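You operate a simulated robot arm through the tools that you are given. There is no shell and no other tool. Be economical: measure what you need, move in short steps, check, and stop when the job is done.

Carry out the task below with a simulated robot arm. There is one attempt and no reset: what you move stays moved.

TASK
Wrap the large tray's ripe and yellow oranges and band that tray with the black paper band.
Fine: draw the wrap slide out, take its wraps and push it back in; the third orange stays bare and in its cell; wrap nothing else. Where these are worked on the way, their far stop is far enough and under half their travel is too little: wrap slide.

The check looks at the end state, three seconds after you hand in, the way a careful person would. Anything else that was tipped, shoved, dropped, spilled or broken makes it a failure.

THE ROBOT
A 7-joint arm with a three-finger gripper on a trunk, on a base that drives. Base frame: it is fixed to the floor where the robot stands at the start and does not move with it; the origin is under the middle of the robot, x ahead of it, y to its left, z up; the surface under the hand at the start is at about z = 900. Lengths are in mm, angles in degrees, forces in N, time in s.
With the tool pointing down near the work surface it reaches from about 120 to 880 mm from the robot's upright axis, wherever it stands. Its first joint turns from -166.0 to 166.0 degrees. Places, roughly: large tray (30x19x5 cm) [400, 0, 900]; tissue wrap (8x8x6 cm) [700, 200, 900]; wrap slide [700, 200, 900]. Payload 2.94 kg.
Tool frame: the origin (TCP) lies between the finger pads and is the grasp point; the fingertips stand 30 mm ahead of it; z points along the fingers, y is the line along which they close. Largest opening 132 mm; the body of the gripper starts 107 mm behind the TCP.
Orientation is that of the tool frame in the base frame, as a unit quaternion [x, y, z, w]. With the fingers straight down and closing along the base's y, the tool's x points along the base's -x, its y along +y and its z along -z.

THE INTERFACE
- The arm moves only by the tool drive_tool. Its argument "steps" is a list that holds one entry, the list of rows, each a list of 7 numbers: the shift along the tool's x, y, z in units of 100 mm (1.0 is 100 mm), then the turn, a rotation vector about the tool's x, y, z in units of 120 degrees (1.0 is 120 degrees), then the finger opening in mm, from 0 to 132. In form: [[[tx, ty, tz, wx, wy, wz, grip], ...]]. A call has 1 to 8 rows; each row is the pose to reach, as a shift and turn from the pose commanded when the call began, along the tool's axes at that moment. A call with a number of a shift or a turn outside -1 to 1 is refused whole. A row lasts 0.2 s, in which the tool goes at most 50 mm and 8.6 degrees; a call with a longer step from one row to the next is refused whole, and so is a gripper value outside its range. Where a pose cannot be reached the arm comes as near as it can. A force on the tool above 80 N (or 10 N above the force at the start of the call, whichever is more), or a blocked arm, ends the call early, and 0.2 s more pass. Each finger halts on what it meets, pressing with about 34 N; the grip force reading is that of the motor and also rises with nothing between the fingers. The clock runs only during rows and for 0.2 s after the last one: add rows that repeat a pose to give the fingers time. It gives the time, the measured TCP pose, the force on the tool (base axes), the opening and the grip force at its end, in the units of the frame above (readings bear some noise), with the torque about the TCP (base axes, N m) and any sound that the robot's microphone picked up.
- Cameras (640 x 400 px; columns grow to the right, rows downward): "scene" is now at [45.4, 187.7, 1810.5]; the picture's right is [-0.05, -1.00, 0.00], its down [-0.81, 0.04, -0.59] and it looks along [0.59, -0.03, -0.81] (base axes); focal length 267 px, centre (320, 200). "wrist" rides on the gripper at [72, 3, -144] in the tool frame; the picture's right is [-0.04, 1.00, 0.00], its down [-0.88, -0.04, -0.48] and it looks along [-0.47, -0.02, 0.88] (tool axes); focal length 256 px, centre (320, 200). There is no depth. A picture from a camera that has moved, and an enlarged one, comes with that camera's place and axes in the base frame and with its lens.
- capture(camera): a new picture of that camera. It takes no simulated time.
- move_column(by): slides the trunk up (or, below 0, down) by that many mm; the arm and the scene camera ride with it, the base frame stays. It gives what a move gives, with no picture.
- base_move(legs): drives the robot by 1 to 6 legs, each [ahead, left, turn to the left] in mm, mm and degrees, along the robot's own axes; the way and the turn of a leg run together, so that a leg with both is an arc; at most 1500 mm and 180 degrees a leg. The arm and the cameras ride along, it lands a little off, and it stops where it bumps. It gives what a move gives.
- head_to(pan, tilt): turns the head with the scene camera to pan (to the left, within 143 degrees either way) and tilt (down, from -29 to 69), counted from straight ahead of the robot. It gives what a move gives.
- zoom(camera, box): a new picture of the part [left, top, right, bottom] of that camera's present view, enlarged. It takes no simulated time.
- close_job(): hands the job in; it is judged then, once.

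Go step by step. Nothing tells you exact positions but the pictures and the camera data: compare them with the known pose of the tool, close in by small moves and look again before you grip or let go. The budget is 120 turns and 78 pictures, counting those below and the enlarged ones. Unless the task says otherwise, let go and move clear before handing in.

The tools are called as a command line: name --argument value ..., lists and objects as JSON in quotes. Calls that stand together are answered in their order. drive_tool: Moves the arm, as the interface text tells. Its arguments: {"type":"object","properties":{"steps":{"type":"array"}},"required":["steps"]} The other tools are called the same way: move_column (by) slides the trunk up or down; base_move (legs) drives the base; head_to (pan, tilt) turns the head that bears the scene camera; capture (camera) takes a picture; zoom (camera, box) takes an enlarged picture of a part of a camera's view; close_job () hands the job in.

At the start:

```text
clock: 0.0
eef_pos: [587.3, -21.3, 1241.1]
ee_rot: [0.0, 1.0, 0.0, 0.0]
contact_force: [0.3, 0.3, -0.4]
wrist_torque: [0.0, 0.0, -0.01]
opening: 132.0
grip_force: 0.1
trunk travel left (down, up): [-325.0, 215.0]
robot x, y, heading: [0.5, -3.1, -0.1]
head pan, tilt: [-2.6, 54.0]
```

scene: 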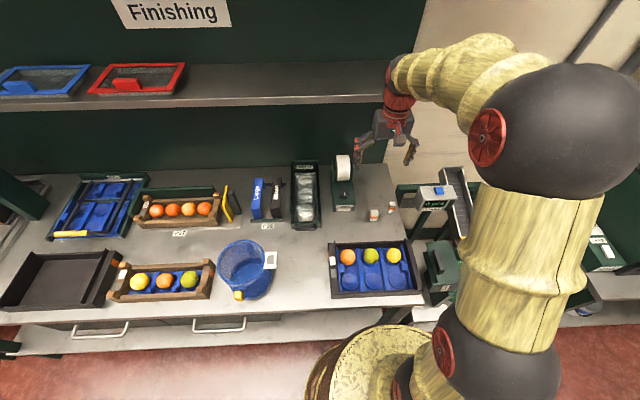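
wrist: 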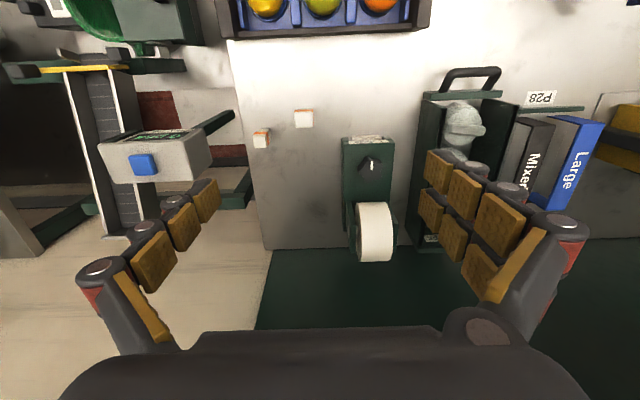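

I see the large tray with an orange, a green and a yellow fruit, and the wrap slide with tissue wraps beyond it. I'll take enlarged views to learn the details.

zoom --camera "scene" --box '[220, 140, 440, 310]'

zoom --camera "wrist" --box '[320, 40, 640, 260]'

zoom --camera "scene" --box '[230, 145, 340, 235]'

```text
2.35 times, centred on (330, 225) of scene
camera zoom: at [45.4, 187.7, 1810.5], right [-0.05, -1.0, 0.0], down [-0.81, 0.04, -0.59], along [0.59, -0.03, -0.81], focal length 627 px, centre (296, 141)
```

zoom: 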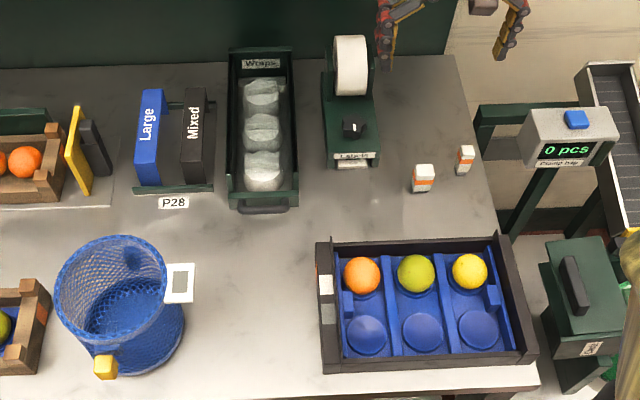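

```text
1.82 times, centred on (480, 150) of wrist
camera zoom: at [515.1, -17.9, 1384.4], right [0.04, 1.0, 0.0], down [0.88, -0.04, 0.48], along [0.47, -0.02, -0.88], focal length 465 px, centre (29, 291)
```

zoom: 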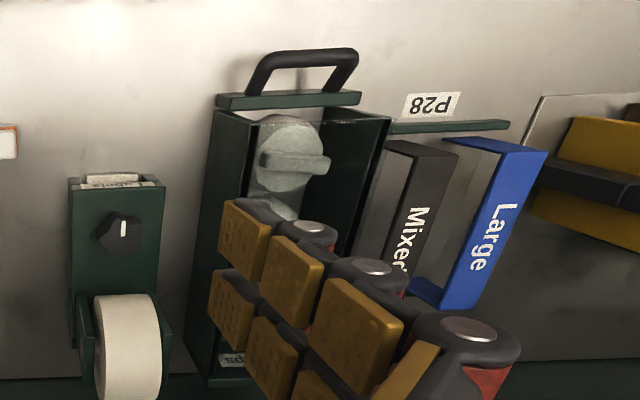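

```text
4.44 times, centred on (285, 190) of scene
camera zoom: at [45.4, 187.7, 1810.5], right [-0.05, -1.0, 0.0], down [-0.81, 0.04, -0.59], along [0.59, -0.03, -0.81], focal length 1185 px, centre (476, 244)
```

zoom: 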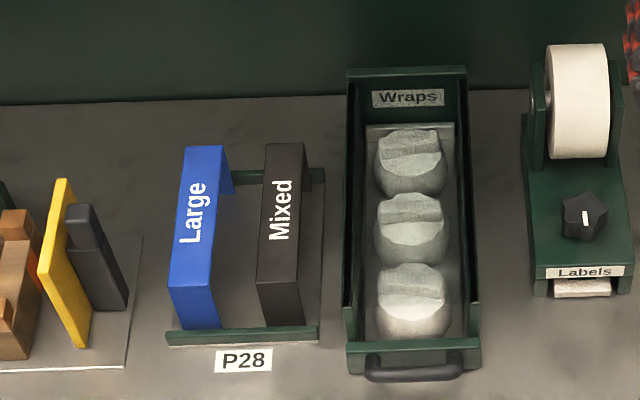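

The wraps are caps with a grip fin; the black band is an upright saddle labelled "Mixed" beside a blue one. I look at the other trays for hints on how a banded tray looks.

zoom --camera "scene" --box '[0, 50, 260, 312]'

zoom --camera "scene" --box '[320, 225, 430, 305]'

```text
1.53 times, centred on (130, 181) of scene
camera zoom: at [45.4, 187.7, 1810.5], right [-0.05, -1.0, 0.0], down [-0.81, 0.04, -0.59], along [0.59, -0.03, -0.81], focal length 407 px, centre (610, 229)
```

zoom: 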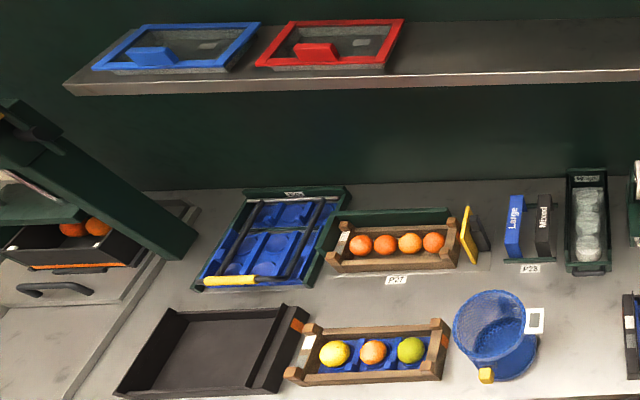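

```text
5.00 times, centred on (375, 265) of scene
camera zoom: at [45.4, 187.7, 1810.5], right [-0.05, -1.0, 0.0], down [-0.81, 0.04, -0.59], along [0.59, -0.03, -0.81], focal length 1333 px, centre (45, -125)
```

zoom: 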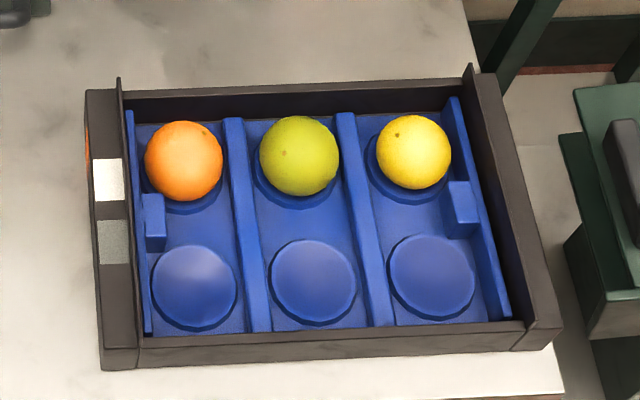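

I need closer views of the bands and wraps. I move the hand left over to y≈250 in free air and look with the wrist camera.

drive_tool --steps '[[[0.0, 0.5, 0, 0, 0, 0, 132], [0, 1.0, 0, 0, 0, 0, 132]]]'

drive_tool --steps '[[[0.0, 0.5, 0, 0, 0, 0, 132], [0, 1.0, 0, 0, 0, 0, 132]]]'

drive_tool --steps '[[[0.4, 0.3, 0, 0, 0, 0, 132], [0.8, 0.6, 0, 0, 0, 0, 132]]]'

capture --camera "wrist"

```text
clock: 0.6
eef_pos: [590.5, 77.4, 1239.5]
ee_rot: [0.0, 1.0, 0.0, 0.001]
contact_force: [-0.1, -0.2, -0.2]
wrist_torque: [-0.03, -0.01, 0.0]
opening: 132.2
grip_force: 0.1
trunk travel left (down, up): [-325.0, 215.0]
robot x, y, heading: [-0.3, 1.1, -0.0]
head pan, tilt: [-2.6, 54.0]
```

```text
clock: 1.2
eef_pos: [588.3, 178.4, 1240.0]
ee_rot: [0.0, 1.0, -0.001, -0.001]
contact_force: [0.1, -0.4, -0.7]
wrist_torque: [-0.04, 0.05, -0.01]
opening: 131.9
grip_force: 0.0
trunk travel left (down, up): [-325.0, 215.0]
robot x, y, heading: [-0.7, -1.4, -0.1]
head pan, tilt: [-2.6, 54.0]
```

```text
clock: 1.8
eef_pos: [507.9, 239.4, 1239.2]
ee_rot: [0.001, 1.0, 0.0, 0.001]
contact_force: [-0.8, 0.8, 0.1]
wrist_torque: [-0.01, -0.02, 0.04]
opening: 132.0
grip_force: 0.1
trunk travel left (down, up): [-325.0, 215.0]
robot x, y, heading: [1.6, 0.8, 0.0]
head pan, tilt: [-2.6, 54.0]
```

```text
70 pictures are left
camera wrist: at [436.3, 243.0, 1384.5], right [0.04, 1.0, 0.0], down [0.88, -0.04, 0.48], along [0.48, -0.02, -0.88], focal length 256 px, centre (320, 200)
```

wrist: 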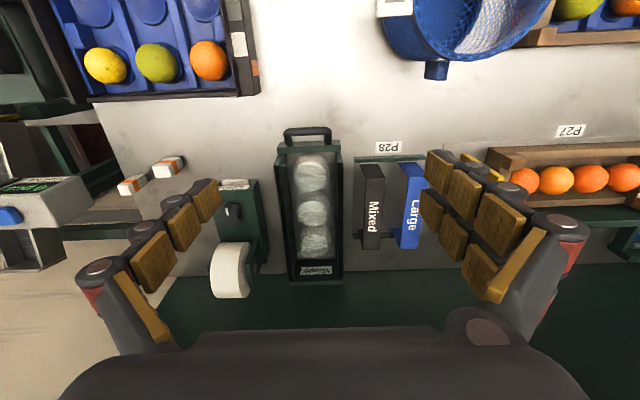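

zoom --camera "wrist" --box '[260, 110, 440, 290]'

zoom --camera "wrist" --box '[340, 130, 440, 260]'

```text
2.22 times, centred on (350, 200) of wrist
camera zoom: at [436.3, 243.0, 1384.5], right [0.04, 1.0, 0.0], down [0.88, -0.04, 0.48], along [0.48, -0.02, -0.88], focal length 569 px, centre (253, 200)
```

zoom: 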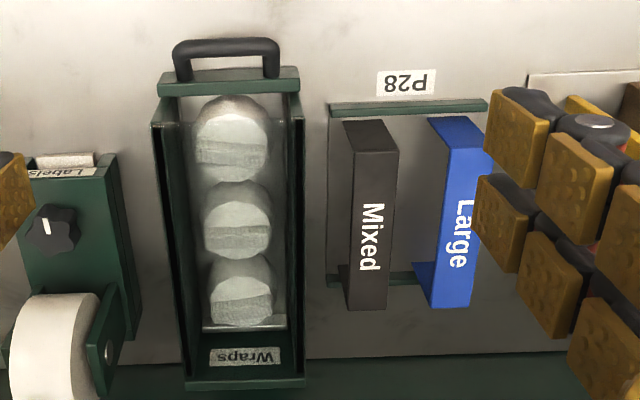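

```text
3.08 times, centred on (390, 195) of wrist
camera zoom: at [436.3, 243.0, 1384.5], right [0.04, 1.0, 0.0], down [0.88, -0.04, 0.48], along [0.48, -0.02, -0.88], focal length 788 px, centre (105, 215)
```

zoom: 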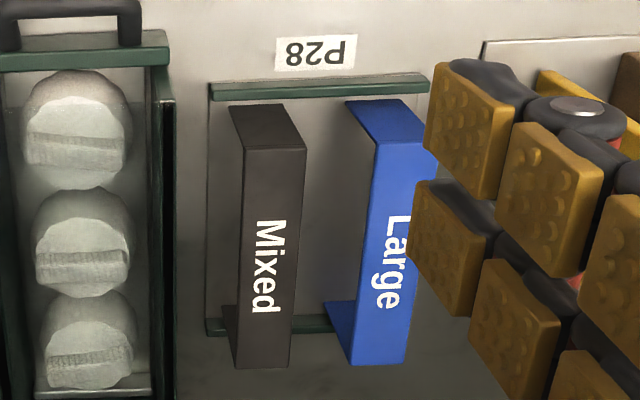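

The black band looks like an inverted U (top strip along x, legs at both x ends). I go closer for measurement.

drive_tool --steps '[[[-0.3, 0.3, 0.2, 0, 0, 0, 132], [-0.6, 0.6, 0.4, 0, 0, 0, 132], [-0.9, 0.7, 0.7, 0, 0, 0, 132], [-0.9, 0.7, 1.0, 0, 0, 0, 132]]]'

drive_tool --steps '[[[0, 0.0, 0.4, 0, 0, 0, 132], [0, 0, 0.4, 0, 0, 0, 132]]]'

capture --camera "wrist"

```text
clock: 2.8
eef_pos: [597.9, 308.4, 1140.4]
ee_rot: [0.0, 1.0, -0.001, 0.0]
contact_force: [0.4, -0.4, -0.1]
wrist_torque: [-0.01, 0.0, -0.03]
opening: 131.8
grip_force: 0.0
trunk travel left (down, up): [-325.0, 215.0]
robot x, y, heading: [-1.3, -0.8, 0.1]
head pan, tilt: [-2.6, 54.0]
```

```text
clock: 3.4
eef_pos: [597.6, 309.8, 1099.6]
ee_rot: [0.0, 1.0, 0.0, 0.0]
contact_force: [-0.3, -0.1, -1.0]
wrist_torque: [0.02, -0.01, 0.02]
opening: 131.7
grip_force: 0.0
trunk travel left (down, up): [-325.0, 215.0]
robot x, y, heading: [2.2, -1.2, 0.1]
head pan, tilt: [-2.6, 54.0]
```

```text
67 pictures are left
camera wrist: at [525.6, 313.5, 1243.7], right [0.04, 1.0, 0.0], down [0.88, -0.04, 0.48], along [0.48, -0.02, -0.88], focal length 256 px, centre (320, 200)
```

wrist: 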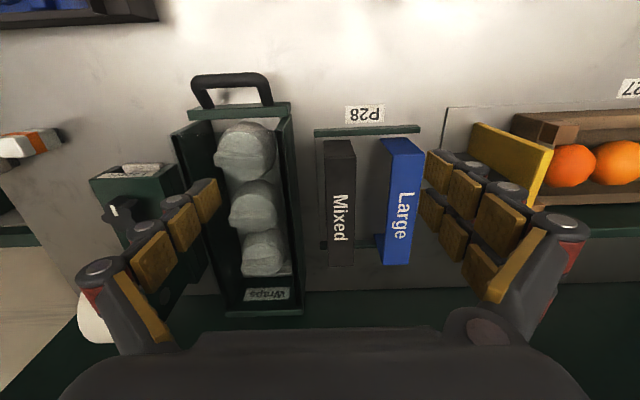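

zoom --camera "wrist" --box '[300, 110, 440, 280]'

zoom --camera "wrist" --box '[160, 60, 320, 320]'

```text
2.35 times, centred on (370, 195) of wrist
camera zoom: at [525.6, 313.5, 1243.7], right [0.04, 1.0, 0.0], down [0.88, -0.04, 0.48], along [0.48, -0.02, -0.88], focal length 602 px, centre (202, 212)
```

zoom: 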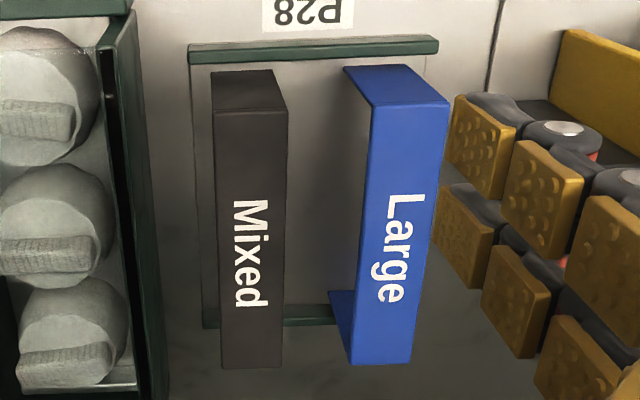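

```text
1.54 times, centred on (240, 190) of wrist
camera zoom: at [525.6, 313.5, 1243.7], right [0.04, 1.0, 0.0], down [0.88, -0.04, 0.48], along [0.48, -0.02, -0.88], focal length 394 px, centre (443, 215)
```

zoom: 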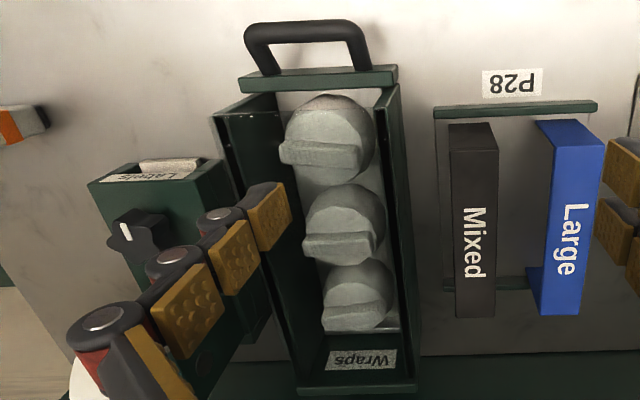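

Band measures about 165 × 36 mm with ~70 mm legs. Now I measure the tray from close up, moving the hand over it at a safe height.

drive_tool --steps '[[[0.3, -0.3, -0.2, 0, 0, 0, 132], [0.6, -0.6, -0.4, 0, 0, 0, 132], [0.9, -0.9, -0.5, 0, 0, 0, 132]]]'

drive_tool --steps '[[[0.3, -0.3, 0, 0, 0, 0, 132], [0.6, -0.6, 0, 0, 0, 0, 132], [0.9, -0.9, 0, 0, 0, 0, 132]]]'

drive_tool --steps '[[[0.3, -0.3, 0, 0, 0, 0, 132], [0.6, -0.6, 0.2, 0, 0, 0, 132], [0.9, -0.9, 0.4, 0, 0, 0, 132]]]'

drive_tool --steps '[[[0.1, -0.3, 0, 0, 0, 0, 132], [0.1, -0.5, 0.0, 0, 0, 0, 132]]]'

capture --camera "wrist"

```text
clock: 4.2
eef_pos: [506.1, 219.7, 1151.6]
ee_rot: [0.0, 1.0, 0.0, 0.0]
contact_force: [-0.4, -0.8, 1.1]
wrist_torque: [0.0, -0.03, 0.01]
opening: 132.1
grip_force: 0.1
trunk travel left (down, up): [-325.0, 215.0]
robot x, y, heading: [4.0, -2.9, -0.1]
head pan, tilt: [-2.6, 54.0]
```

```text
clock: 5.0
eef_pos: [414.3, 127.1, 1148.2]
ee_rot: [0.0, 1.0, 0.0, 0.0]
contact_force: [0.0, 0.1, 0.4]
wrist_torque: [0.03, 0.02, -0.02]
opening: 132.0
grip_force: 0.0
trunk travel left (down, up): [-325.0, 215.0]
robot x, y, heading: [-3.2, -2.0, 0.1]
head pan, tilt: [-2.6, 54.0]
```

```text
clock: 5.8
eef_pos: [329.5, 37.1, 1108.0]
ee_rot: [0.0, 1.0, 0.0, 0.001]
contact_force: [-0.6, 0.7, -0.4]
wrist_torque: [0.0, 0.04, -0.01]
opening: 132.0
grip_force: 0.0
trunk travel left (down, up): [-325.0, 215.0]
robot x, y, heading: [0.5, -0.8, 0.0]
head pan, tilt: [-2.6, 54.0]
```

```text
clock: 6.4
eef_pos: [317.4, -12.4, 1110.6]
ee_rot: [0.0, 1.0, -0.001, 0.001]
contact_force: [0.2, -0.6, -0.5]
wrist_torque: [0.02, 0.0, 0.02]
opening: 132.0
grip_force: 0.0
trunk travel left (down, up): [-325.0, 215.0]
robot x, y, heading: [-1.9, -2.7, -0.0]
head pan, tilt: [-2.6, 54.0]
```

```text
64 pictures are left
camera wrist: at [245.3, -8.6, 1255.1], right [0.04, 1.0, 0.0], down [0.88, -0.04, 0.48], along [0.48, -0.02, -0.88], focal length 256 px, centre (320, 200)
```

wrist: 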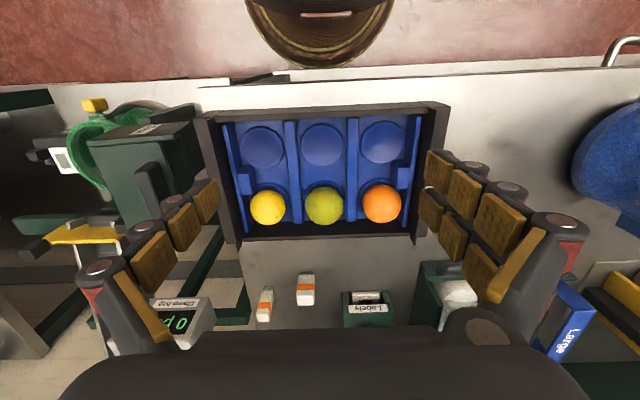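

zoom --camera "wrist" --box '[190, 90, 460, 260]'

zoom --camera "scene" --box '[320, 225, 430, 305]'

```text
2.35 times, centred on (325, 175) of wrist
camera zoom: at [245.3, -8.6, 1255.1], right [0.04, 1.0, 0.0], down [0.88, -0.04, 0.48], along [0.48, -0.02, -0.88], focal length 602 px, centre (308, 259)
```

zoom: 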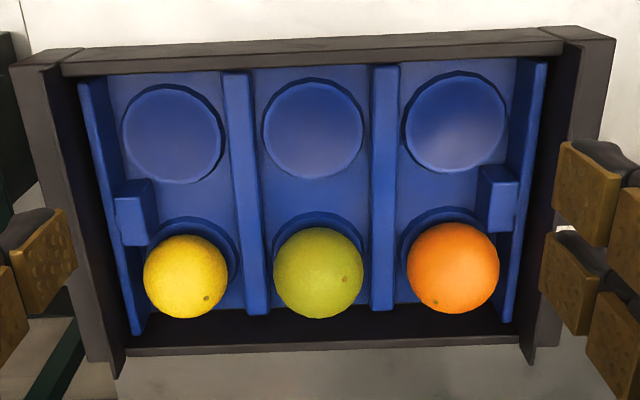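

```text
5.00 times, centred on (375, 265) of scene
camera zoom: at [44.8, 187.2, 1810.5], right [-0.05, -1.0, 0.0], down [-0.81, 0.04, -0.59], along [0.59, -0.03, -0.81], focal length 1333 px, centre (45, -125)
```

zoom: 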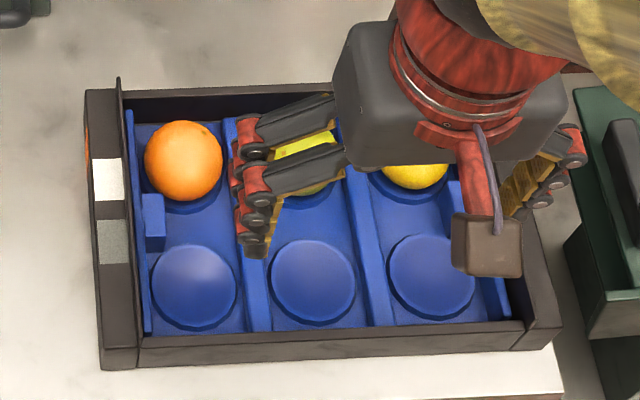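

The wrist view suggests fruit centres at about x≈426, y≈72 (orange), −9 (green), −91 (yellow), and the slide handle bar at about (542, 215, 944). I move over the handle and turn the hand 90° so the fingers close along x.

drive_tool --steps '[[[-0.3, 0.3, 0, 0, 0, 0, 132], [-0.6, 0.6, 0, 0, 0, 0, 132], [-0.9, 0.9, 0, 0, 0, 0, 132]]]'

drive_tool --steps '[[[-0.3, 0.3, 0, 0, 0, 0, 132], [-0.6, 0.6, 0, 0, 0, 0, 132], [-0.9, 0.9, 0, 0, 0, 0, 132]]]'

drive_tool --steps '[[[-0.3, 0.3, 0, 0, 0, 0, 132], [-0.45, 0.47, 0, 0, 0, 0, 132]]]'

drive_tool --steps '[[[0, 0, 0, 0, 0, 0.07, 132], [0, 0, 0, 0, 0, 0.14, 132], [0, 0, 0, 0, 0, 0.21, 132], [0, 0, 0, 0, 0, 0.28, 100], [0, 0, 0, 0, 0, 0.35, 80], [0, 0, 0, 0, 0, 0.42, 60]]]'

drive_tool --steps '[[[0, 0, 0, 0, 0, 0.07, 60], [0, 0, 0, 0, 0, 0.14, 60], [0, 0, 0, 0, 0, 0.21, 60], [0, 0, 0, 0, 0, 0.28, 60], [0, 0, 0, 0, 0, 0.33, 60]]]'

capture --camera "wrist"

```text
clock: 7.2
eef_pos: [407.8, 78.7, 1110.8]
ee_rot: [0.0, 1.0, 0.0, 0.0]
contact_force: [-0.2, 0.6, -0.8]
wrist_torque: [-0.01, -0.03, -0.01]
opening: 132.0
grip_force: 0.0
trunk travel left (down, up): [-325.0, 215.0]
robot x, y, heading: [0.5, -0.4, -0.0]
head pan, tilt: [-2.6, 54.0]
```

```text
clock: 8.0
eef_pos: [496.4, 168.7, 1109.5]
ee_rot: [-0.001, 1.0, 0.0, 0.0]
contact_force: [-0.3, 0.0, -0.3]
wrist_torque: [0.01, 0.0, 0.0]
opening: 131.8
grip_force: 0.2
trunk travel left (down, up): [-325.0, 215.0]
robot x, y, heading: [2.4, -0.1, -0.1]
head pan, tilt: [-2.6, 54.0]
```

```text
clock: 8.6
eef_pos: [542.6, 216.0, 1110.3]
ee_rot: [0.0, 1.0, 0.001, 0.0]
contact_force: [0.9, 0.6, -0.3]
wrist_torque: [-0.05, 0.04, -0.04]
opening: 131.8
grip_force: 0.2
trunk travel left (down, up): [-325.0, 215.0]
robot x, y, heading: [-2.1, 3.3, 0.1]
head pan, tilt: [-2.6, 54.0]
```

```text
clock: 10.0
eef_pos: [542.8, 216.9, 1109.6]
ee_rot: [0.426, 0.905, 0.0, 0.0]
contact_force: [-0.8, 0.0, 0.2]
wrist_torque: [-0.01, -0.01, 0.03]
opening: 85.0
grip_force: 1.8
trunk travel left (down, up): [-325.0, 215.0]
robot x, y, heading: [-2.8, -0.1, -0.1]
head pan, tilt: [-2.6, 54.0]
```

```text
clock: 11.2
eef_pos: [542.2, 215.7, 1110.4]
ee_rot: [0.707, 0.707, 0.001, 0.0]
contact_force: [0.1, 0.0, 1.1]
wrist_torque: [0.03, 0.04, 0.01]
opening: 60.0
grip_force: 0.0
trunk travel left (down, up): [-325.0, 215.0]
robot x, y, heading: [-1.9, -2.2, 0.1]
head pan, tilt: [-2.6, 54.0]
```

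```text
61 pictures are left
camera wrist: at [545.5, 288.6, 1254.3], right [1.0, -0.05, 0.0], down [-0.04, -0.88, 0.48], along [-0.02, -0.48, -0.88], focal length 256 px, centre (320, 200)
```

wrist: 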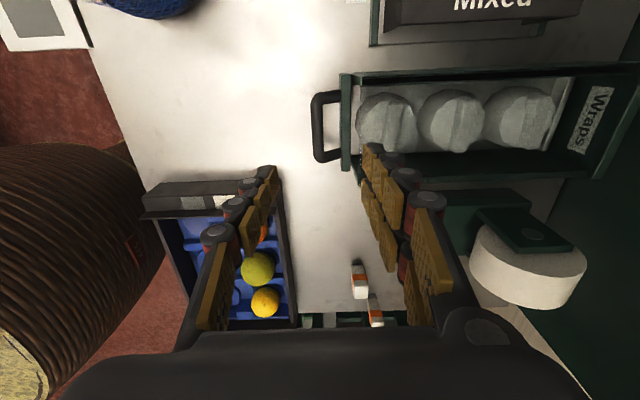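

zoom --camera "wrist" --box '[300, 60, 420, 180]'

zoom --camera "wrist" --box '[360, 0, 640, 180]'

```text
3.33 times, centred on (360, 120) of wrist
camera zoom: at [545.5, 288.6, 1254.3], right [1.0, -0.05, 0.0], down [-0.04, -0.88, 0.48], along [-0.02, -0.48, -0.88], focal length 853 px, centre (187, 467)
```

zoom: 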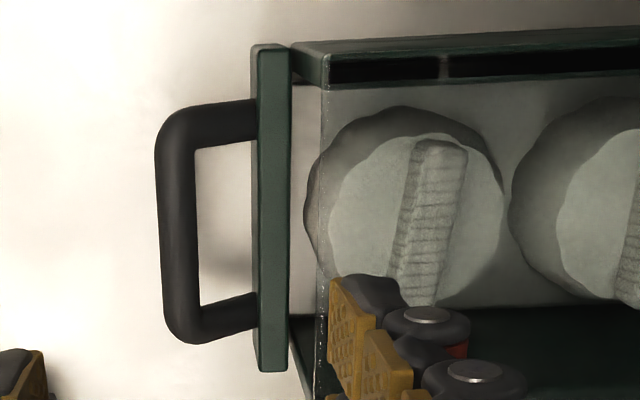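

```text
2.22 times, centred on (500, 90) of wrist
camera zoom: at [545.5, 288.6, 1254.3], right [1.0, -0.05, 0.0], down [-0.04, -0.88, 0.48], along [-0.02, -0.48, -0.88], focal length 569 px, centre (-80, 444)
```

zoom: 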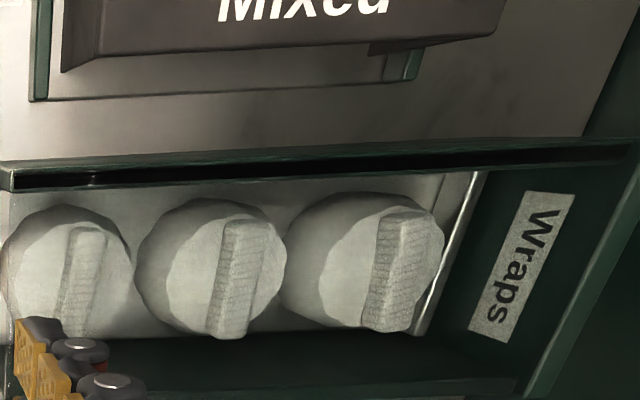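

Handle bar found: x≈533–546, gap to the plate up to ≈565, y centre ≈219, z≈944. I narrow the fingers and come down to just above it.

drive_tool --steps '[[[0.03, -0.03, 0.3, 0, 0, 0, 40], [0.03, -0.03, 0.6, 0, 0, 0, 25], [0.03, -0.03, 0.9, 0, 0, 0, 25], [0.03, -0.03, 1.0, 0, 0, 0, 25], [0.03, -0.03, 1.0, 0, 0, 0, 25]]]'

capture --camera "wrist"

```text
clock: 12.4
eef_pos: [540.5, 217.8, 1010.0]
ee_rot: [0.707, 0.707, 0.0, -0.001]
contact_force: [-0.9, -0.3, 1.2]
wrist_torque: [0.04, 0.01, 0.03]
opening: 25.0
grip_force: 0.0
trunk travel left (down, up): [-325.0, 215.0]
robot x, y, heading: [-1.9, 3.0, -0.3]
head pan, tilt: [-2.6, 54.0]
```

```text
58 pictures are left
camera wrist: at [543.7, 290.6, 1154.5], right [1.0, -0.04, 0.0], down [-0.04, -0.88, 0.48], along [-0.02, -0.48, -0.88], focal length 256 px, centre (320, 200)
```

wrist: 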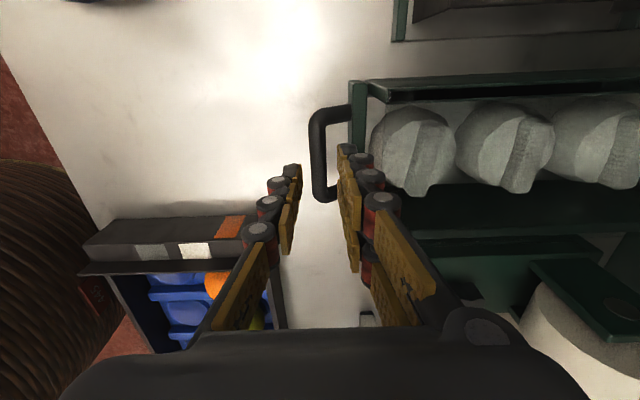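

The handle bar lies between the fingers; I trim the opening to 20 and lower in short steps with the right finger into the gap.

drive_tool --steps '[[[0.0, -0.01, 0.1, 0, 0, 0, 20], [0, -0.01, 0.3, 0, 0, 0, 20], [0, -0.01, 0.5, 0, 0, 0, 20], [0, -0.01, 0.64, 0, 0, 0, 20], [0, -0.01, 0.64, 0, 0, 0, 20]]]'

capture --camera "wrist"

```text
clock: 13.6
eef_pos: [539.7, 217.8, 946.7]
ee_rot: [0.707, 0.707, 0.0, -0.001]
contact_force: [-0.5, 0.1, 0.4]
wrist_torque: [0.01, 0.0, 0.01]
opening: 19.9
grip_force: 0.1
trunk travel left (down, up): [-325.0, 215.0]
robot x, y, heading: [-0.0, 1.7, -0.3]
head pan, tilt: [-2.6, 54.0]
```

```text
57 pictures are left
camera wrist: at [541.8, 290.6, 1090.7], right [1.0, -0.04, 0.0], down [-0.04, -0.88, 0.48], along [-0.02, -0.48, -0.88], focal length 256 px, centre (320, 200)
```

wrist: 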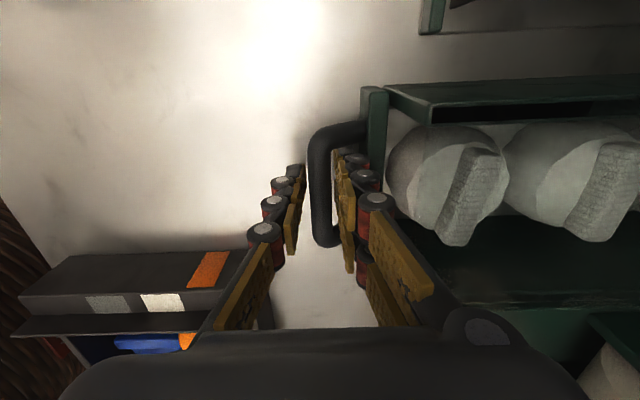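

Fingers straddle the bar without contact. I close on it and draw it toward the robot.

drive_tool --steps '[[[0, 0, 0, 0, 0, 0, 8], [0, 0, 0, 0, 0, 0, 4], [0, 0, 0, 0, 0, 0, 2], [0, -0.1, 0, 0, 0, 0, 2], [0, -0.3, 0, 0, 0, 0, 2], [0, -0.5, 0, 0, 0, 0, 2]]]'

capture --camera "wrist"

```text
clock: 15.0
eef_pos: [487.1, 218.2, 946.3]
ee_rot: [0.707, 0.707, 0.0, 0.0]
contact_force: [-1.9, -0.1, 8.2]
wrist_torque: [0.24, -0.04, 0.94]
opening: 12.3
grip_force: 38.4
trunk travel left (down, up): [-325.0, 215.0]
robot x, y, heading: [0.6, -0.7, 0.1]
head pan, tilt: [-2.6, 54.0]
```

```text
56 pictures are left
camera wrist: at [490.6, 290.6, 1090.6], right [1.0, -0.04, 0.0], down [-0.04, -0.88, 0.48], along [-0.02, -0.48, -0.88], focal length 256 px, centre (320, 200)
```

wrist: 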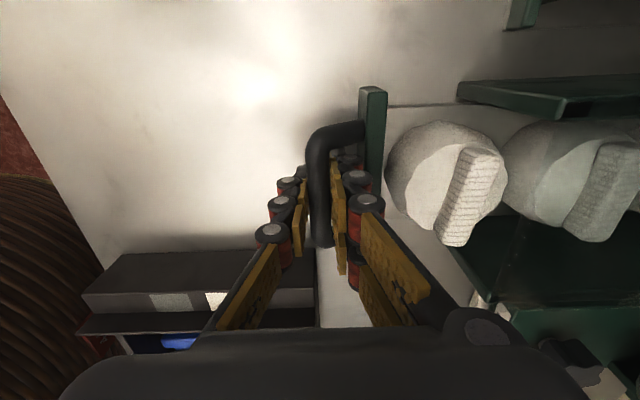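

The drawer follows. I keep pulling, watching the force for the stop.

drive_tool --steps '[[[0, -0.2, 0, 0, 0, 0, 2], [0, -0.4, 0, 0, 0, 0, 2], [0, -0.6, 0, 0, 0, 0, 2], [0, -0.8, 0, 0, 0, 0, 2], [0, -1.0, 0, 0, 0, 0, 2]]]'

drive_tool --steps '[[[0, -0.2, 0, 0, 0, 0, 2], [0, -0.35, 0, 0, 0, 0, 2], [0, -0.5, 0, 0, 0, 0, 2]]]'

capture --camera "wrist"

capture --camera "scene"

```text
clock: 16.2
eef_pos: [386.0, 217.4, 945.9]
ee_rot: [0.707, 0.707, 0.0, 0.001]
contact_force: [-2.4, -9.3, 30.5]
wrist_torque: [-0.17, -0.03, 0.94]
opening: 12.6
grip_force: 38.0
trunk travel left (down, up): [-325.0, 215.0]
robot x, y, heading: [0.1, 0.6, -0.1]
head pan, tilt: [-2.6, 54.0]
```

```text
clock: 17.0
eef_pos: [335.2, 218.2, 945.0]
ee_rot: [0.708, 0.707, -0.003, -0.001]
contact_force: [-1.3, -0.1, -4.0]
wrist_torque: [-0.04, -0.08, 0.73]
opening: 12.9
grip_force: 37.6
trunk travel left (down, up): [-325.0, 215.0]
robot x, y, heading: [-2.0, 6.1, -0.3]
head pan, tilt: [-2.6, 54.0]
```

```text
55 pictures are left
camera wrist: at [339.0, 291.2, 1088.4], right [1.0, -0.04, 0.0], down [-0.04, -0.88, 0.48], along [-0.02, -0.48, -0.88], focal length 256 px, centre (320, 200)
```

wrist: 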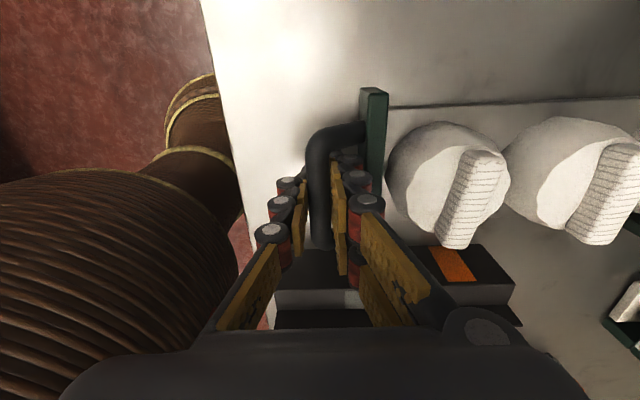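

```text
54 pictures are left
camera scene: at [45.0, 188.1, 1810.2], right [-0.04, -1.0, 0.0], down [-0.81, 0.04, -0.59], along [0.59, -0.03, -0.81], focal length 267 px, centre (320, 200)
```

scene: 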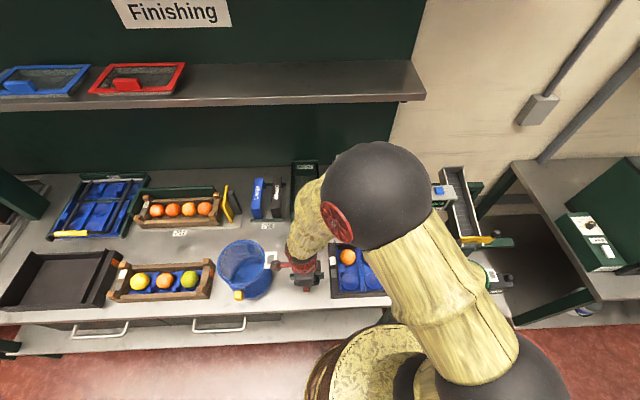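

drive_tool --steps '[[[0, -0.06, 0, 0, 0, 0, 2], [0, -0.12, 0, 0, 0, 0, 2], [0, -0.18, 0, 0, 0, 0, 2], [0, -0.24, 0, 0, 0, 0, 2]]]'

zoom --camera "wrist" --box '[300, 60, 640, 300]'

```text
clock: 18.0
eef_pos: [313.6, 218.3, 945.9]
ee_rot: [0.707, 0.707, -0.003, 0.001]
contact_force: [-2.1, -3.8, -34.3]
wrist_torque: [0.17, -0.04, 0.78]
opening: 12.8
grip_force: 37.7
trunk travel left (down, up): [-325.0, 215.0]
robot x, y, heading: [-2.6, -0.5, 0.1]
head pan, tilt: [-2.6, 54.0]
```

```text
1.67 times, centred on (470, 180) of wrist
camera zoom: at [317.2, 291.3, 1088.7], right [1.0, -0.04, 0.0], down [-0.04, -0.88, 0.48], along [-0.02, -0.48, -0.88], focal length 427 px, centre (70, 233)
```

zoom: 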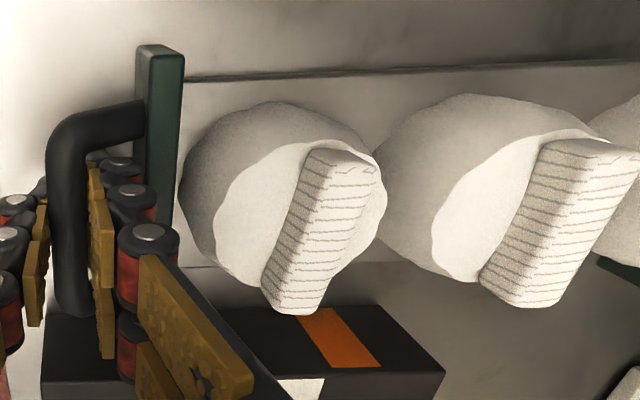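

The slide is out 226 mm, with two wraps fully clear of the housing. I release the handle, rise straight up, and look over the first wrap.

drive_tool --steps '[[[0, 0, 0, 0, 0, 0, 16], [0, 0, 0, 0, 0, 0, 20], [0, 0, 0, 0, 0, 0, 20]]]'

drive_tool --steps '[[[0, 0, -0.2, 0, 0, 0, 20], [0, 0, -0.5, 0, 0, 0, 20], [0, 0, -0.9, 0, 0, 0, 20], [0, 0.4, -1.0, 0, 0, 0, 40], [0, 0.8, -1.0, 0, 0, 0, 60]]]'

drive_tool --steps '[[[0, 0, -0.2, 0, 0, 0, 60], [0, 0, -0.4, 0, 0, 0, 60]]]'

capture --camera "wrist"

```text
clock: 18.8
eef_pos: [314.2, 218.9, 945.4]
ee_rot: [0.707, 0.707, 0.0, 0.0]
contact_force: [-0.4, 0.6, -0.4]
wrist_torque: [0.0, -0.01, -0.01]
opening: 20.1
grip_force: 0.1
trunk travel left (down, up): [-325.0, 215.0]
robot x, y, heading: [-0.1, 2.6, -0.0]
head pan, tilt: [-2.6, 54.0]
```

```text
clock: 20.0
eef_pos: [395.0, 219.8, 1046.1]
ee_rot: [0.707, 0.707, 0.0, -0.001]
contact_force: [1.0, 0.0, -0.2]
wrist_torque: [0.01, 0.03, 0.02]
opening: 58.5
grip_force: 0.1
trunk travel left (down, up): [-325.0, 215.0]
robot x, y, heading: [0.3, 1.9, 0.0]
head pan, tilt: [-2.6, 54.0]
```

```text
clock: 20.6
eef_pos: [395.2, 216.9, 1087.5]
ee_rot: [0.707, 0.707, 0.0, 0.001]
contact_force: [-0.2, 0.5, 0.1]
wrist_torque: [-0.07, -0.01, 0.03]
opening: 60.2
grip_force: 0.1
trunk travel left (down, up): [-325.0, 215.0]
robot x, y, heading: [0.6, 2.0, -0.1]
head pan, tilt: [-2.6, 54.0]
```

```text
52 pictures are left
camera wrist: at [397.8, 290.0, 1230.8], right [1.0, -0.04, 0.0], down [-0.04, -0.88, 0.48], along [-0.02, -0.48, -0.88], focal length 256 px, centre (320, 200)
```

wrist: 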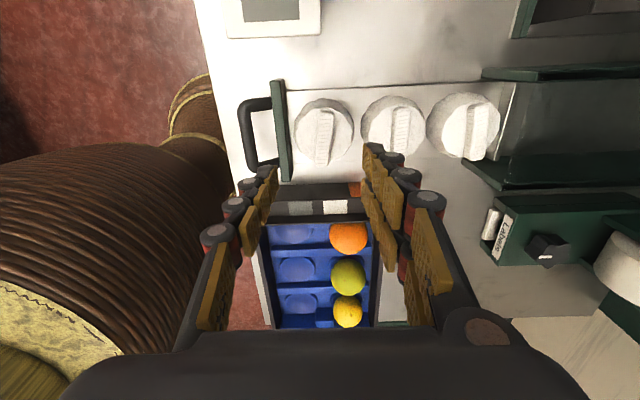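

zoom --camera "wrist" --box '[270, 70, 420, 190]'

zoom --camera "scene" --box '[230, 180, 350, 310]'

```text
3.33 times, centred on (345, 130) of wrist
camera zoom: at [397.8, 290.0, 1230.8], right [1.0, -0.04, 0.0], down [-0.04, -0.88, 0.48], along [-0.02, -0.48, -0.88], focal length 853 px, centre (237, 433)
```

zoom: 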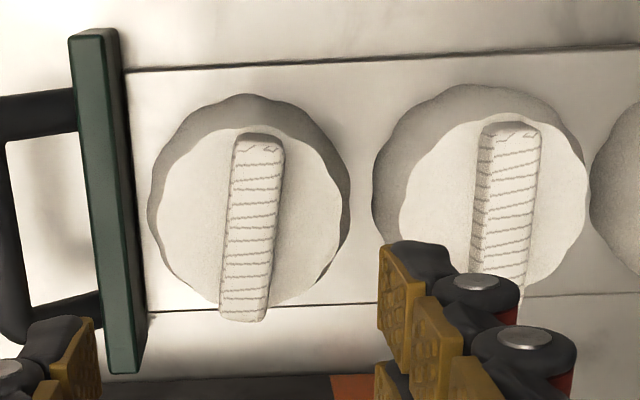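

```text
3.08 times, centred on (290, 245) of scene
camera zoom: at [44.9, 187.5, 1810.5], right [-0.05, -1.0, 0.0], down [-0.81, 0.04, -0.59], along [0.59, -0.03, -0.81], focal length 820 px, centre (412, 62)
```

zoom: 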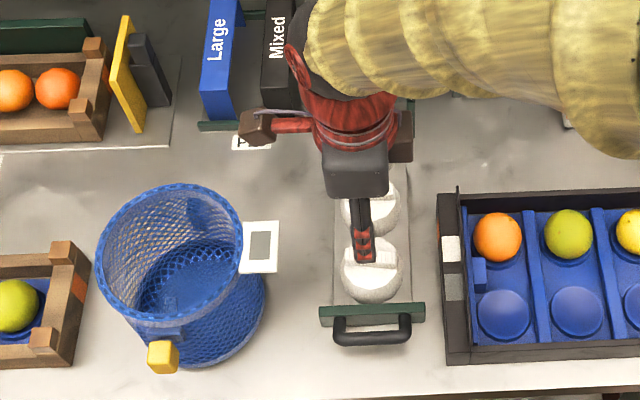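

All three wraps are accessible. The first wrap's fin is at about (399, 219), turned ~8°. I align and descend partway over it.

drive_tool --steps '[[[0.02, 0.04, 0.3, 0, 0, 0.03, 50], [0.02, 0.04, 0.6, 0, 0, 0.06, 40], [0.02, 0.04, 0.92, 0, 0, 0.06, 40], [0.02, 0.04, 0.92, 0, 0, 0.06, 40]]]'

zoom --camera "wrist" --box '[200, 80, 440, 260]'

```text
clock: 21.6
eef_pos: [399.2, 217.3, 993.8]
ee_rot: [0.751, 0.661, 0.0, 0.0]
contact_force: [0.6, 0.0, 0.6]
wrist_torque: [0.02, -0.02, -0.01]
opening: 39.8
grip_force: 0.1
trunk travel left (down, up): [-325.0, 215.0]
robot x, y, heading: [1.5, 1.0, -0.1]
head pan, tilt: [-2.6, 54.0]
```

```text
2.22 times, centred on (320, 170) of wrist
camera zoom: at [410.8, 289.8, 1138.2], right [0.99, -0.17, 0.0], down [-0.15, -0.87, 0.48], along [-0.08, -0.47, -0.88], focal length 569 px, centre (320, 267)
```

zoom: 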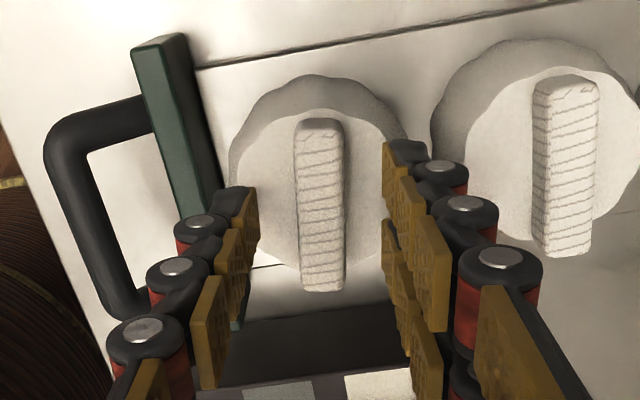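

drive_tool --steps '[[[0.03, 0, 0.1, 0, 0, 0, 40], [0.03, 0, 0.18, 0, 0, 0, 40], [0.03, 0, 0.18, 0, 0, 0, 40]]]'

zoom --camera "wrist" --box '[200, 80, 440, 260]'

```text
clock: 22.4
eef_pos: [401.1, 222.3, 980.4]
ee_rot: [0.751, 0.661, 0.004, 0.001]
contact_force: [1.1, -4.5, 40.6]
wrist_torque: [-0.3, -0.39, -0.05]
opening: 41.7
grip_force: 1.1
trunk travel left (down, up): [-325.0, 215.0]
robot x, y, heading: [-2.1, 0.8, -0.2]
head pan, tilt: [-2.6, 54.0]
```

```text
2.22 times, centred on (320, 170) of wrist
camera zoom: at [411.2, 293.4, 1124.0], right [0.99, -0.17, 0.01], down [-0.15, -0.87, 0.47], along [-0.07, -0.47, -0.88], focal length 569 px, centre (320, 267)
```

zoom: 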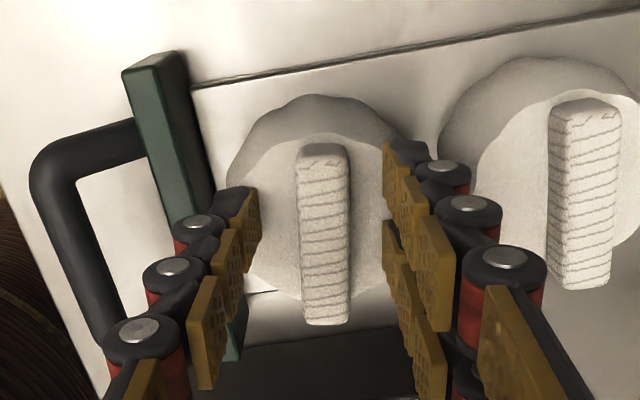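

The fingertips touch the wrap's shoulder at tip z≈950. I back up 7 mm and close on the fin.

drive_tool --steps '[[[-0.01, 0, -0.07, 0, 0, 0, 40], [-0.01, 0, -0.07, 0, 0, 0, 30], [-0.01, 0, -0.07, 0, 0, 0, 16], [-0.01, 0, -0.07, 0, 0, 0, 10], [-0.01, 0, -0.07, 0, 0, 0, 6], [-0.01, 0, -0.07, 0, 0, 0, 6]]]'

drive_tool --steps '[[[0, 0, -0.2, 0, 0, 0, 6], [0, 0, -0.5, 0, 0, 0, 6], [0, 0, -0.9, 0, 0, 0, 6]]]'

capture --camera "wrist"

```text
clock: 23.8
eef_pos: [399.1, 220.6, 982.8]
ee_rot: [0.75, 0.662, 0.001, 0.0]
contact_force: [0.0, 0.1, 0.0]
wrist_torque: [0.0, -0.01, -0.04]
opening: 14.5
grip_force: 33.7
trunk travel left (down, up): [-325.0, 215.0]
robot x, y, heading: [0.7, -0.9, 0.1]
head pan, tilt: [-2.6, 54.0]
```

```text
clock: 24.6
eef_pos: [397.1, 219.5, 1075.3]
ee_rot: [0.75, 0.661, 0.0, 0.0]
contact_force: [-0.5, -0.3, 0.4]
wrist_torque: [0.01, -0.04, -0.03]
opening: 14.4
grip_force: 34.1
trunk travel left (down, up): [-325.0, 215.0]
robot x, y, heading: [-2.3, 1.4, 0.1]
head pan, tilt: [-2.6, 54.0]
```

```text
47 pictures are left
camera wrist: at [409.2, 291.8, 1218.5], right [0.99, -0.17, 0.0], down [-0.15, -0.87, 0.48], along [-0.08, -0.47, -0.88], focal length 256 px, centre (320, 200)
```

wrist: 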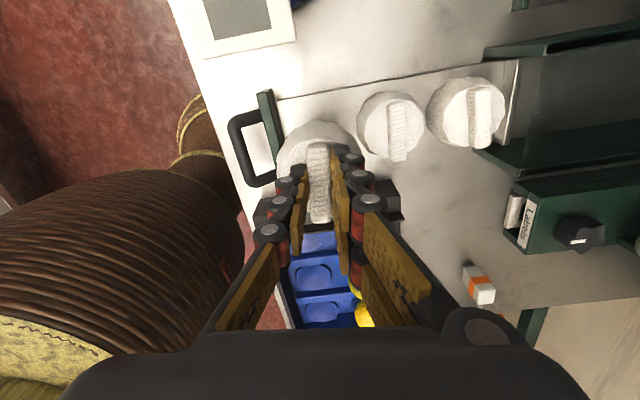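

The wrap is held and lifted. I carry it over toward the orange fruit at about (426, 72), staying high, and look.

drive_tool --steps '[[[-0.36, 0.12, 0, 0, 0, 0, 6], [-0.715, 0.237, 0, 0, 0, 0, 6]]]'

drive_tool --steps '[[[-0.36, 0.12, 0, 0, 0, -0.03, 6], [-0.7, 0.237, 0, 0, 0, -0.06, 6], [-0.7, 0.237, 0, 0, 0, -0.06, 6]]]'

capture --camera "wrist"

zoom --camera "scene" --box '[230, 180, 450, 310]'

```text
clock: 25.2
eef_pos: [412.0, 147.4, 1075.7]
ee_rot: [0.75, 0.661, 0.0, 0.001]
contact_force: [-0.2, -0.6, 0.2]
wrist_torque: [0.04, -0.02, 0.03]
opening: 14.3
grip_force: 34.2
trunk travel left (down, up): [-325.0, 215.0]
robot x, y, heading: [2.4, -0.6, 0.2]
head pan, tilt: [-2.6, 54.0]
```

```text
clock: 26.0
eef_pos: [426.6, 77.6, 1074.2]
ee_rot: [0.707, 0.707, 0.0, 0.0]
contact_force: [0.3, 0.4, 0.1]
wrist_torque: [-0.04, 0.02, 0.03]
opening: 14.5
grip_force: 34.1
trunk travel left (down, up): [-325.0, 215.0]
robot x, y, heading: [-1.5, -0.8, -0.0]
head pan, tilt: [-2.6, 54.0]
```

```text
46 pictures are left
camera wrist: at [429.8, 149.3, 1217.7], right [1.0, -0.04, 0.0], down [-0.04, -0.88, 0.48], along [-0.02, -0.48, -0.88], focal length 256 px, centre (320, 200)
```

wrist: 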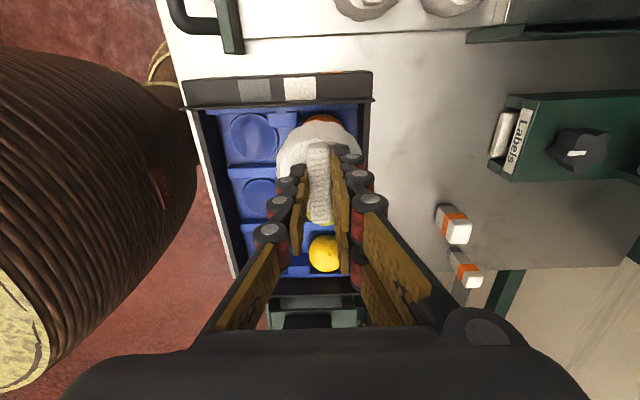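

```text
2.91 times, centred on (340, 245) of scene
camera zoom: at [45.2, 188.0, 1810.4], right [-0.05, -1.0, 0.0], down [-0.81, 0.04, -0.59], along [0.59, -0.03, -0.81], focal length 776 px, centre (262, 69)
```

zoom: 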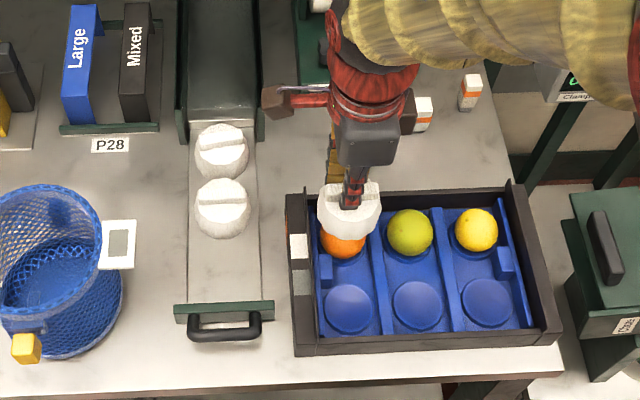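

Fruit positions agree from both cameras: orange (427, 71), yellow (427, −92). I centre the wrap over the orange and lower gently.

drive_tool --steps '[[[-0.05, 0, 0.2, 0, 0, 0, 6], [-0.05, 0, 0.45, 0, 0, 0, 6], [-0.05, 0, 0.55, 0, 0, 0, 6], [-0.05, 0, 0.6, 0, 0, 0, 6], [-0.05, 0, 0.63, 0, 0, 0, 6]]]'

capture --camera "wrist"

zoom --camera "scene" --box '[310, 220, 430, 310]'

```text
clock: 27.2
eef_pos: [427.3, 71.4, 1010.2]
ee_rot: [0.707, 0.707, 0.0, 0.0]
contact_force: [0.2, -0.4, 0.2]
wrist_torque: [-0.03, -0.01, -0.03]
opening: 14.4
grip_force: 33.9
trunk travel left (down, up): [-325.0, 215.0]
robot x, y, heading: [0.3, -0.7, 0.1]
head pan, tilt: [-2.6, 54.0]
```

```text
44 pictures are left
camera wrist: at [430.7, 143.6, 1154.8], right [1.0, -0.04, 0.0], down [-0.04, -0.88, 0.48], along [-0.02, -0.48, -0.88], focal length 256 px, centre (320, 200)
```

wrist: 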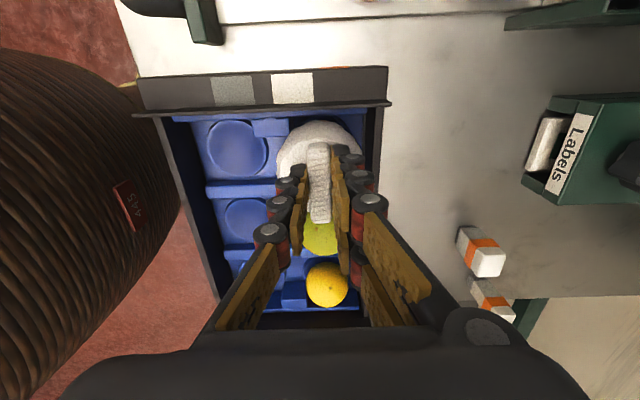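

```text
4.44 times, centred on (370, 265) of scene
camera zoom: at [45.4, 187.8, 1810.5], right [-0.05, -1.0, 0.0], down [-0.81, 0.04, -0.59], along [0.59, -0.03, -0.81], focal length 1185 px, centre (98, -89)
```

zoom: 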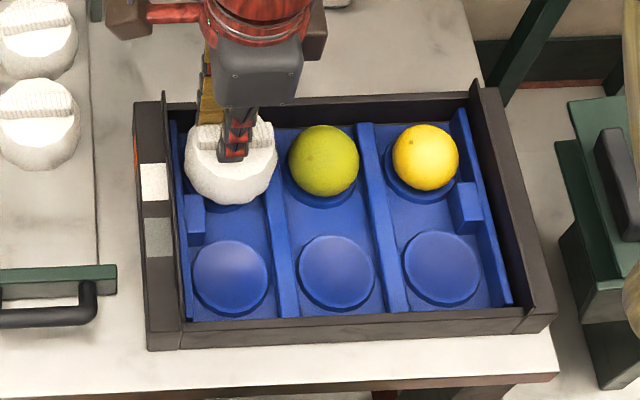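

The cap is going over the fruit without contact. I continue lowering in small steps.

drive_tool --steps '[[[0, 0, 0.03, 0, 0, 0, 6], [0, 0, 0.06, 0, 0, 0, 6], [0, 0, 0.09, 0, 0, 0, 6]]]'

drive_tool --steps '[[[0, 0, 0.03, 0, 0, 0, 6], [0, 0, 0.06, 0, 0, 0, 6]]]'

```text
clock: 28.0
eef_pos: [427.1, 71.6, 1001.0]
ee_rot: [0.707, 0.707, 0.0, 0.0]
contact_force: [-0.1, 0.2, -0.1]
wrist_torque: [0.0, -0.03, 0.0]
opening: 14.8
grip_force: 33.7
trunk travel left (down, up): [-325.0, 215.0]
robot x, y, heading: [-0.5, 2.0, 0.2]
head pan, tilt: [-2.6, 54.0]
```

```text
clock: 28.6
eef_pos: [427.7, 70.8, 995.0]
ee_rot: [0.707, 0.707, 0.0, 0.0]
contact_force: [0.7, -0.3, -0.2]
wrist_torque: [0.02, 0.01, -0.03]
opening: 14.7
grip_force: 34.0
trunk travel left (down, up): [-325.0, 215.0]
robot x, y, heading: [1.5, 1.7, -0.2]
head pan, tilt: [-2.6, 54.0]
```

drive_tool --steps '[[[0, 0, 0.03, 0, 0, 0, 6], [0, 0, 0.05, 0, 0, 0, 6]]]'

drive_tool --steps '[[[0, 0, 0.03, 0, 0, 0, 6]]]'

zoom --camera "scene" --box '[310, 220, 430, 310]'

```text
clock: 29.2
eef_pos: [428.0, 70.2, 994.5]
ee_rot: [0.707, 0.707, 0.003, 0.002]
contact_force: [-2.6, -1.0, 34.6]
wrist_torque: [-0.19, 0.14, -0.02]
opening: 14.4
grip_force: 34.4
trunk travel left (down, up): [-325.0, 215.0]
robot x, y, heading: [-1.9, -0.9, -0.3]
head pan, tilt: [-2.6, 54.0]
```

```text
clock: 29.6
eef_pos: [429.1, 70.0, 991.0]
ee_rot: [0.708, 0.706, 0.003, 0.002]
contact_force: [-1.3, -1.1, 51.7]
wrist_torque: [-0.16, 0.06, 0.01]
opening: 14.6
grip_force: 34.0
trunk travel left (down, up): [-325.0, 215.0]
robot x, y, heading: [2.2, 3.1, 0.1]
head pan, tilt: [-2.6, 54.0]
```

```text
4.44 times, centred on (370, 265) of scene
camera zoom: at [42.0, 187.2, 1811.0], right [-0.05, -1.0, 0.0], down [-0.81, 0.04, -0.59], along [0.59, -0.03, -0.81], focal length 1185 px, centre (98, -89)
```

zoom: 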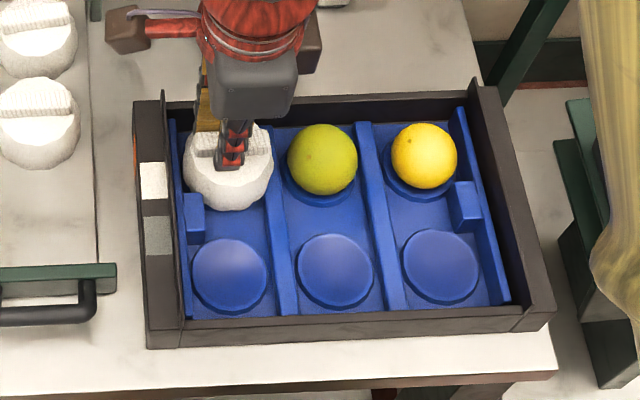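

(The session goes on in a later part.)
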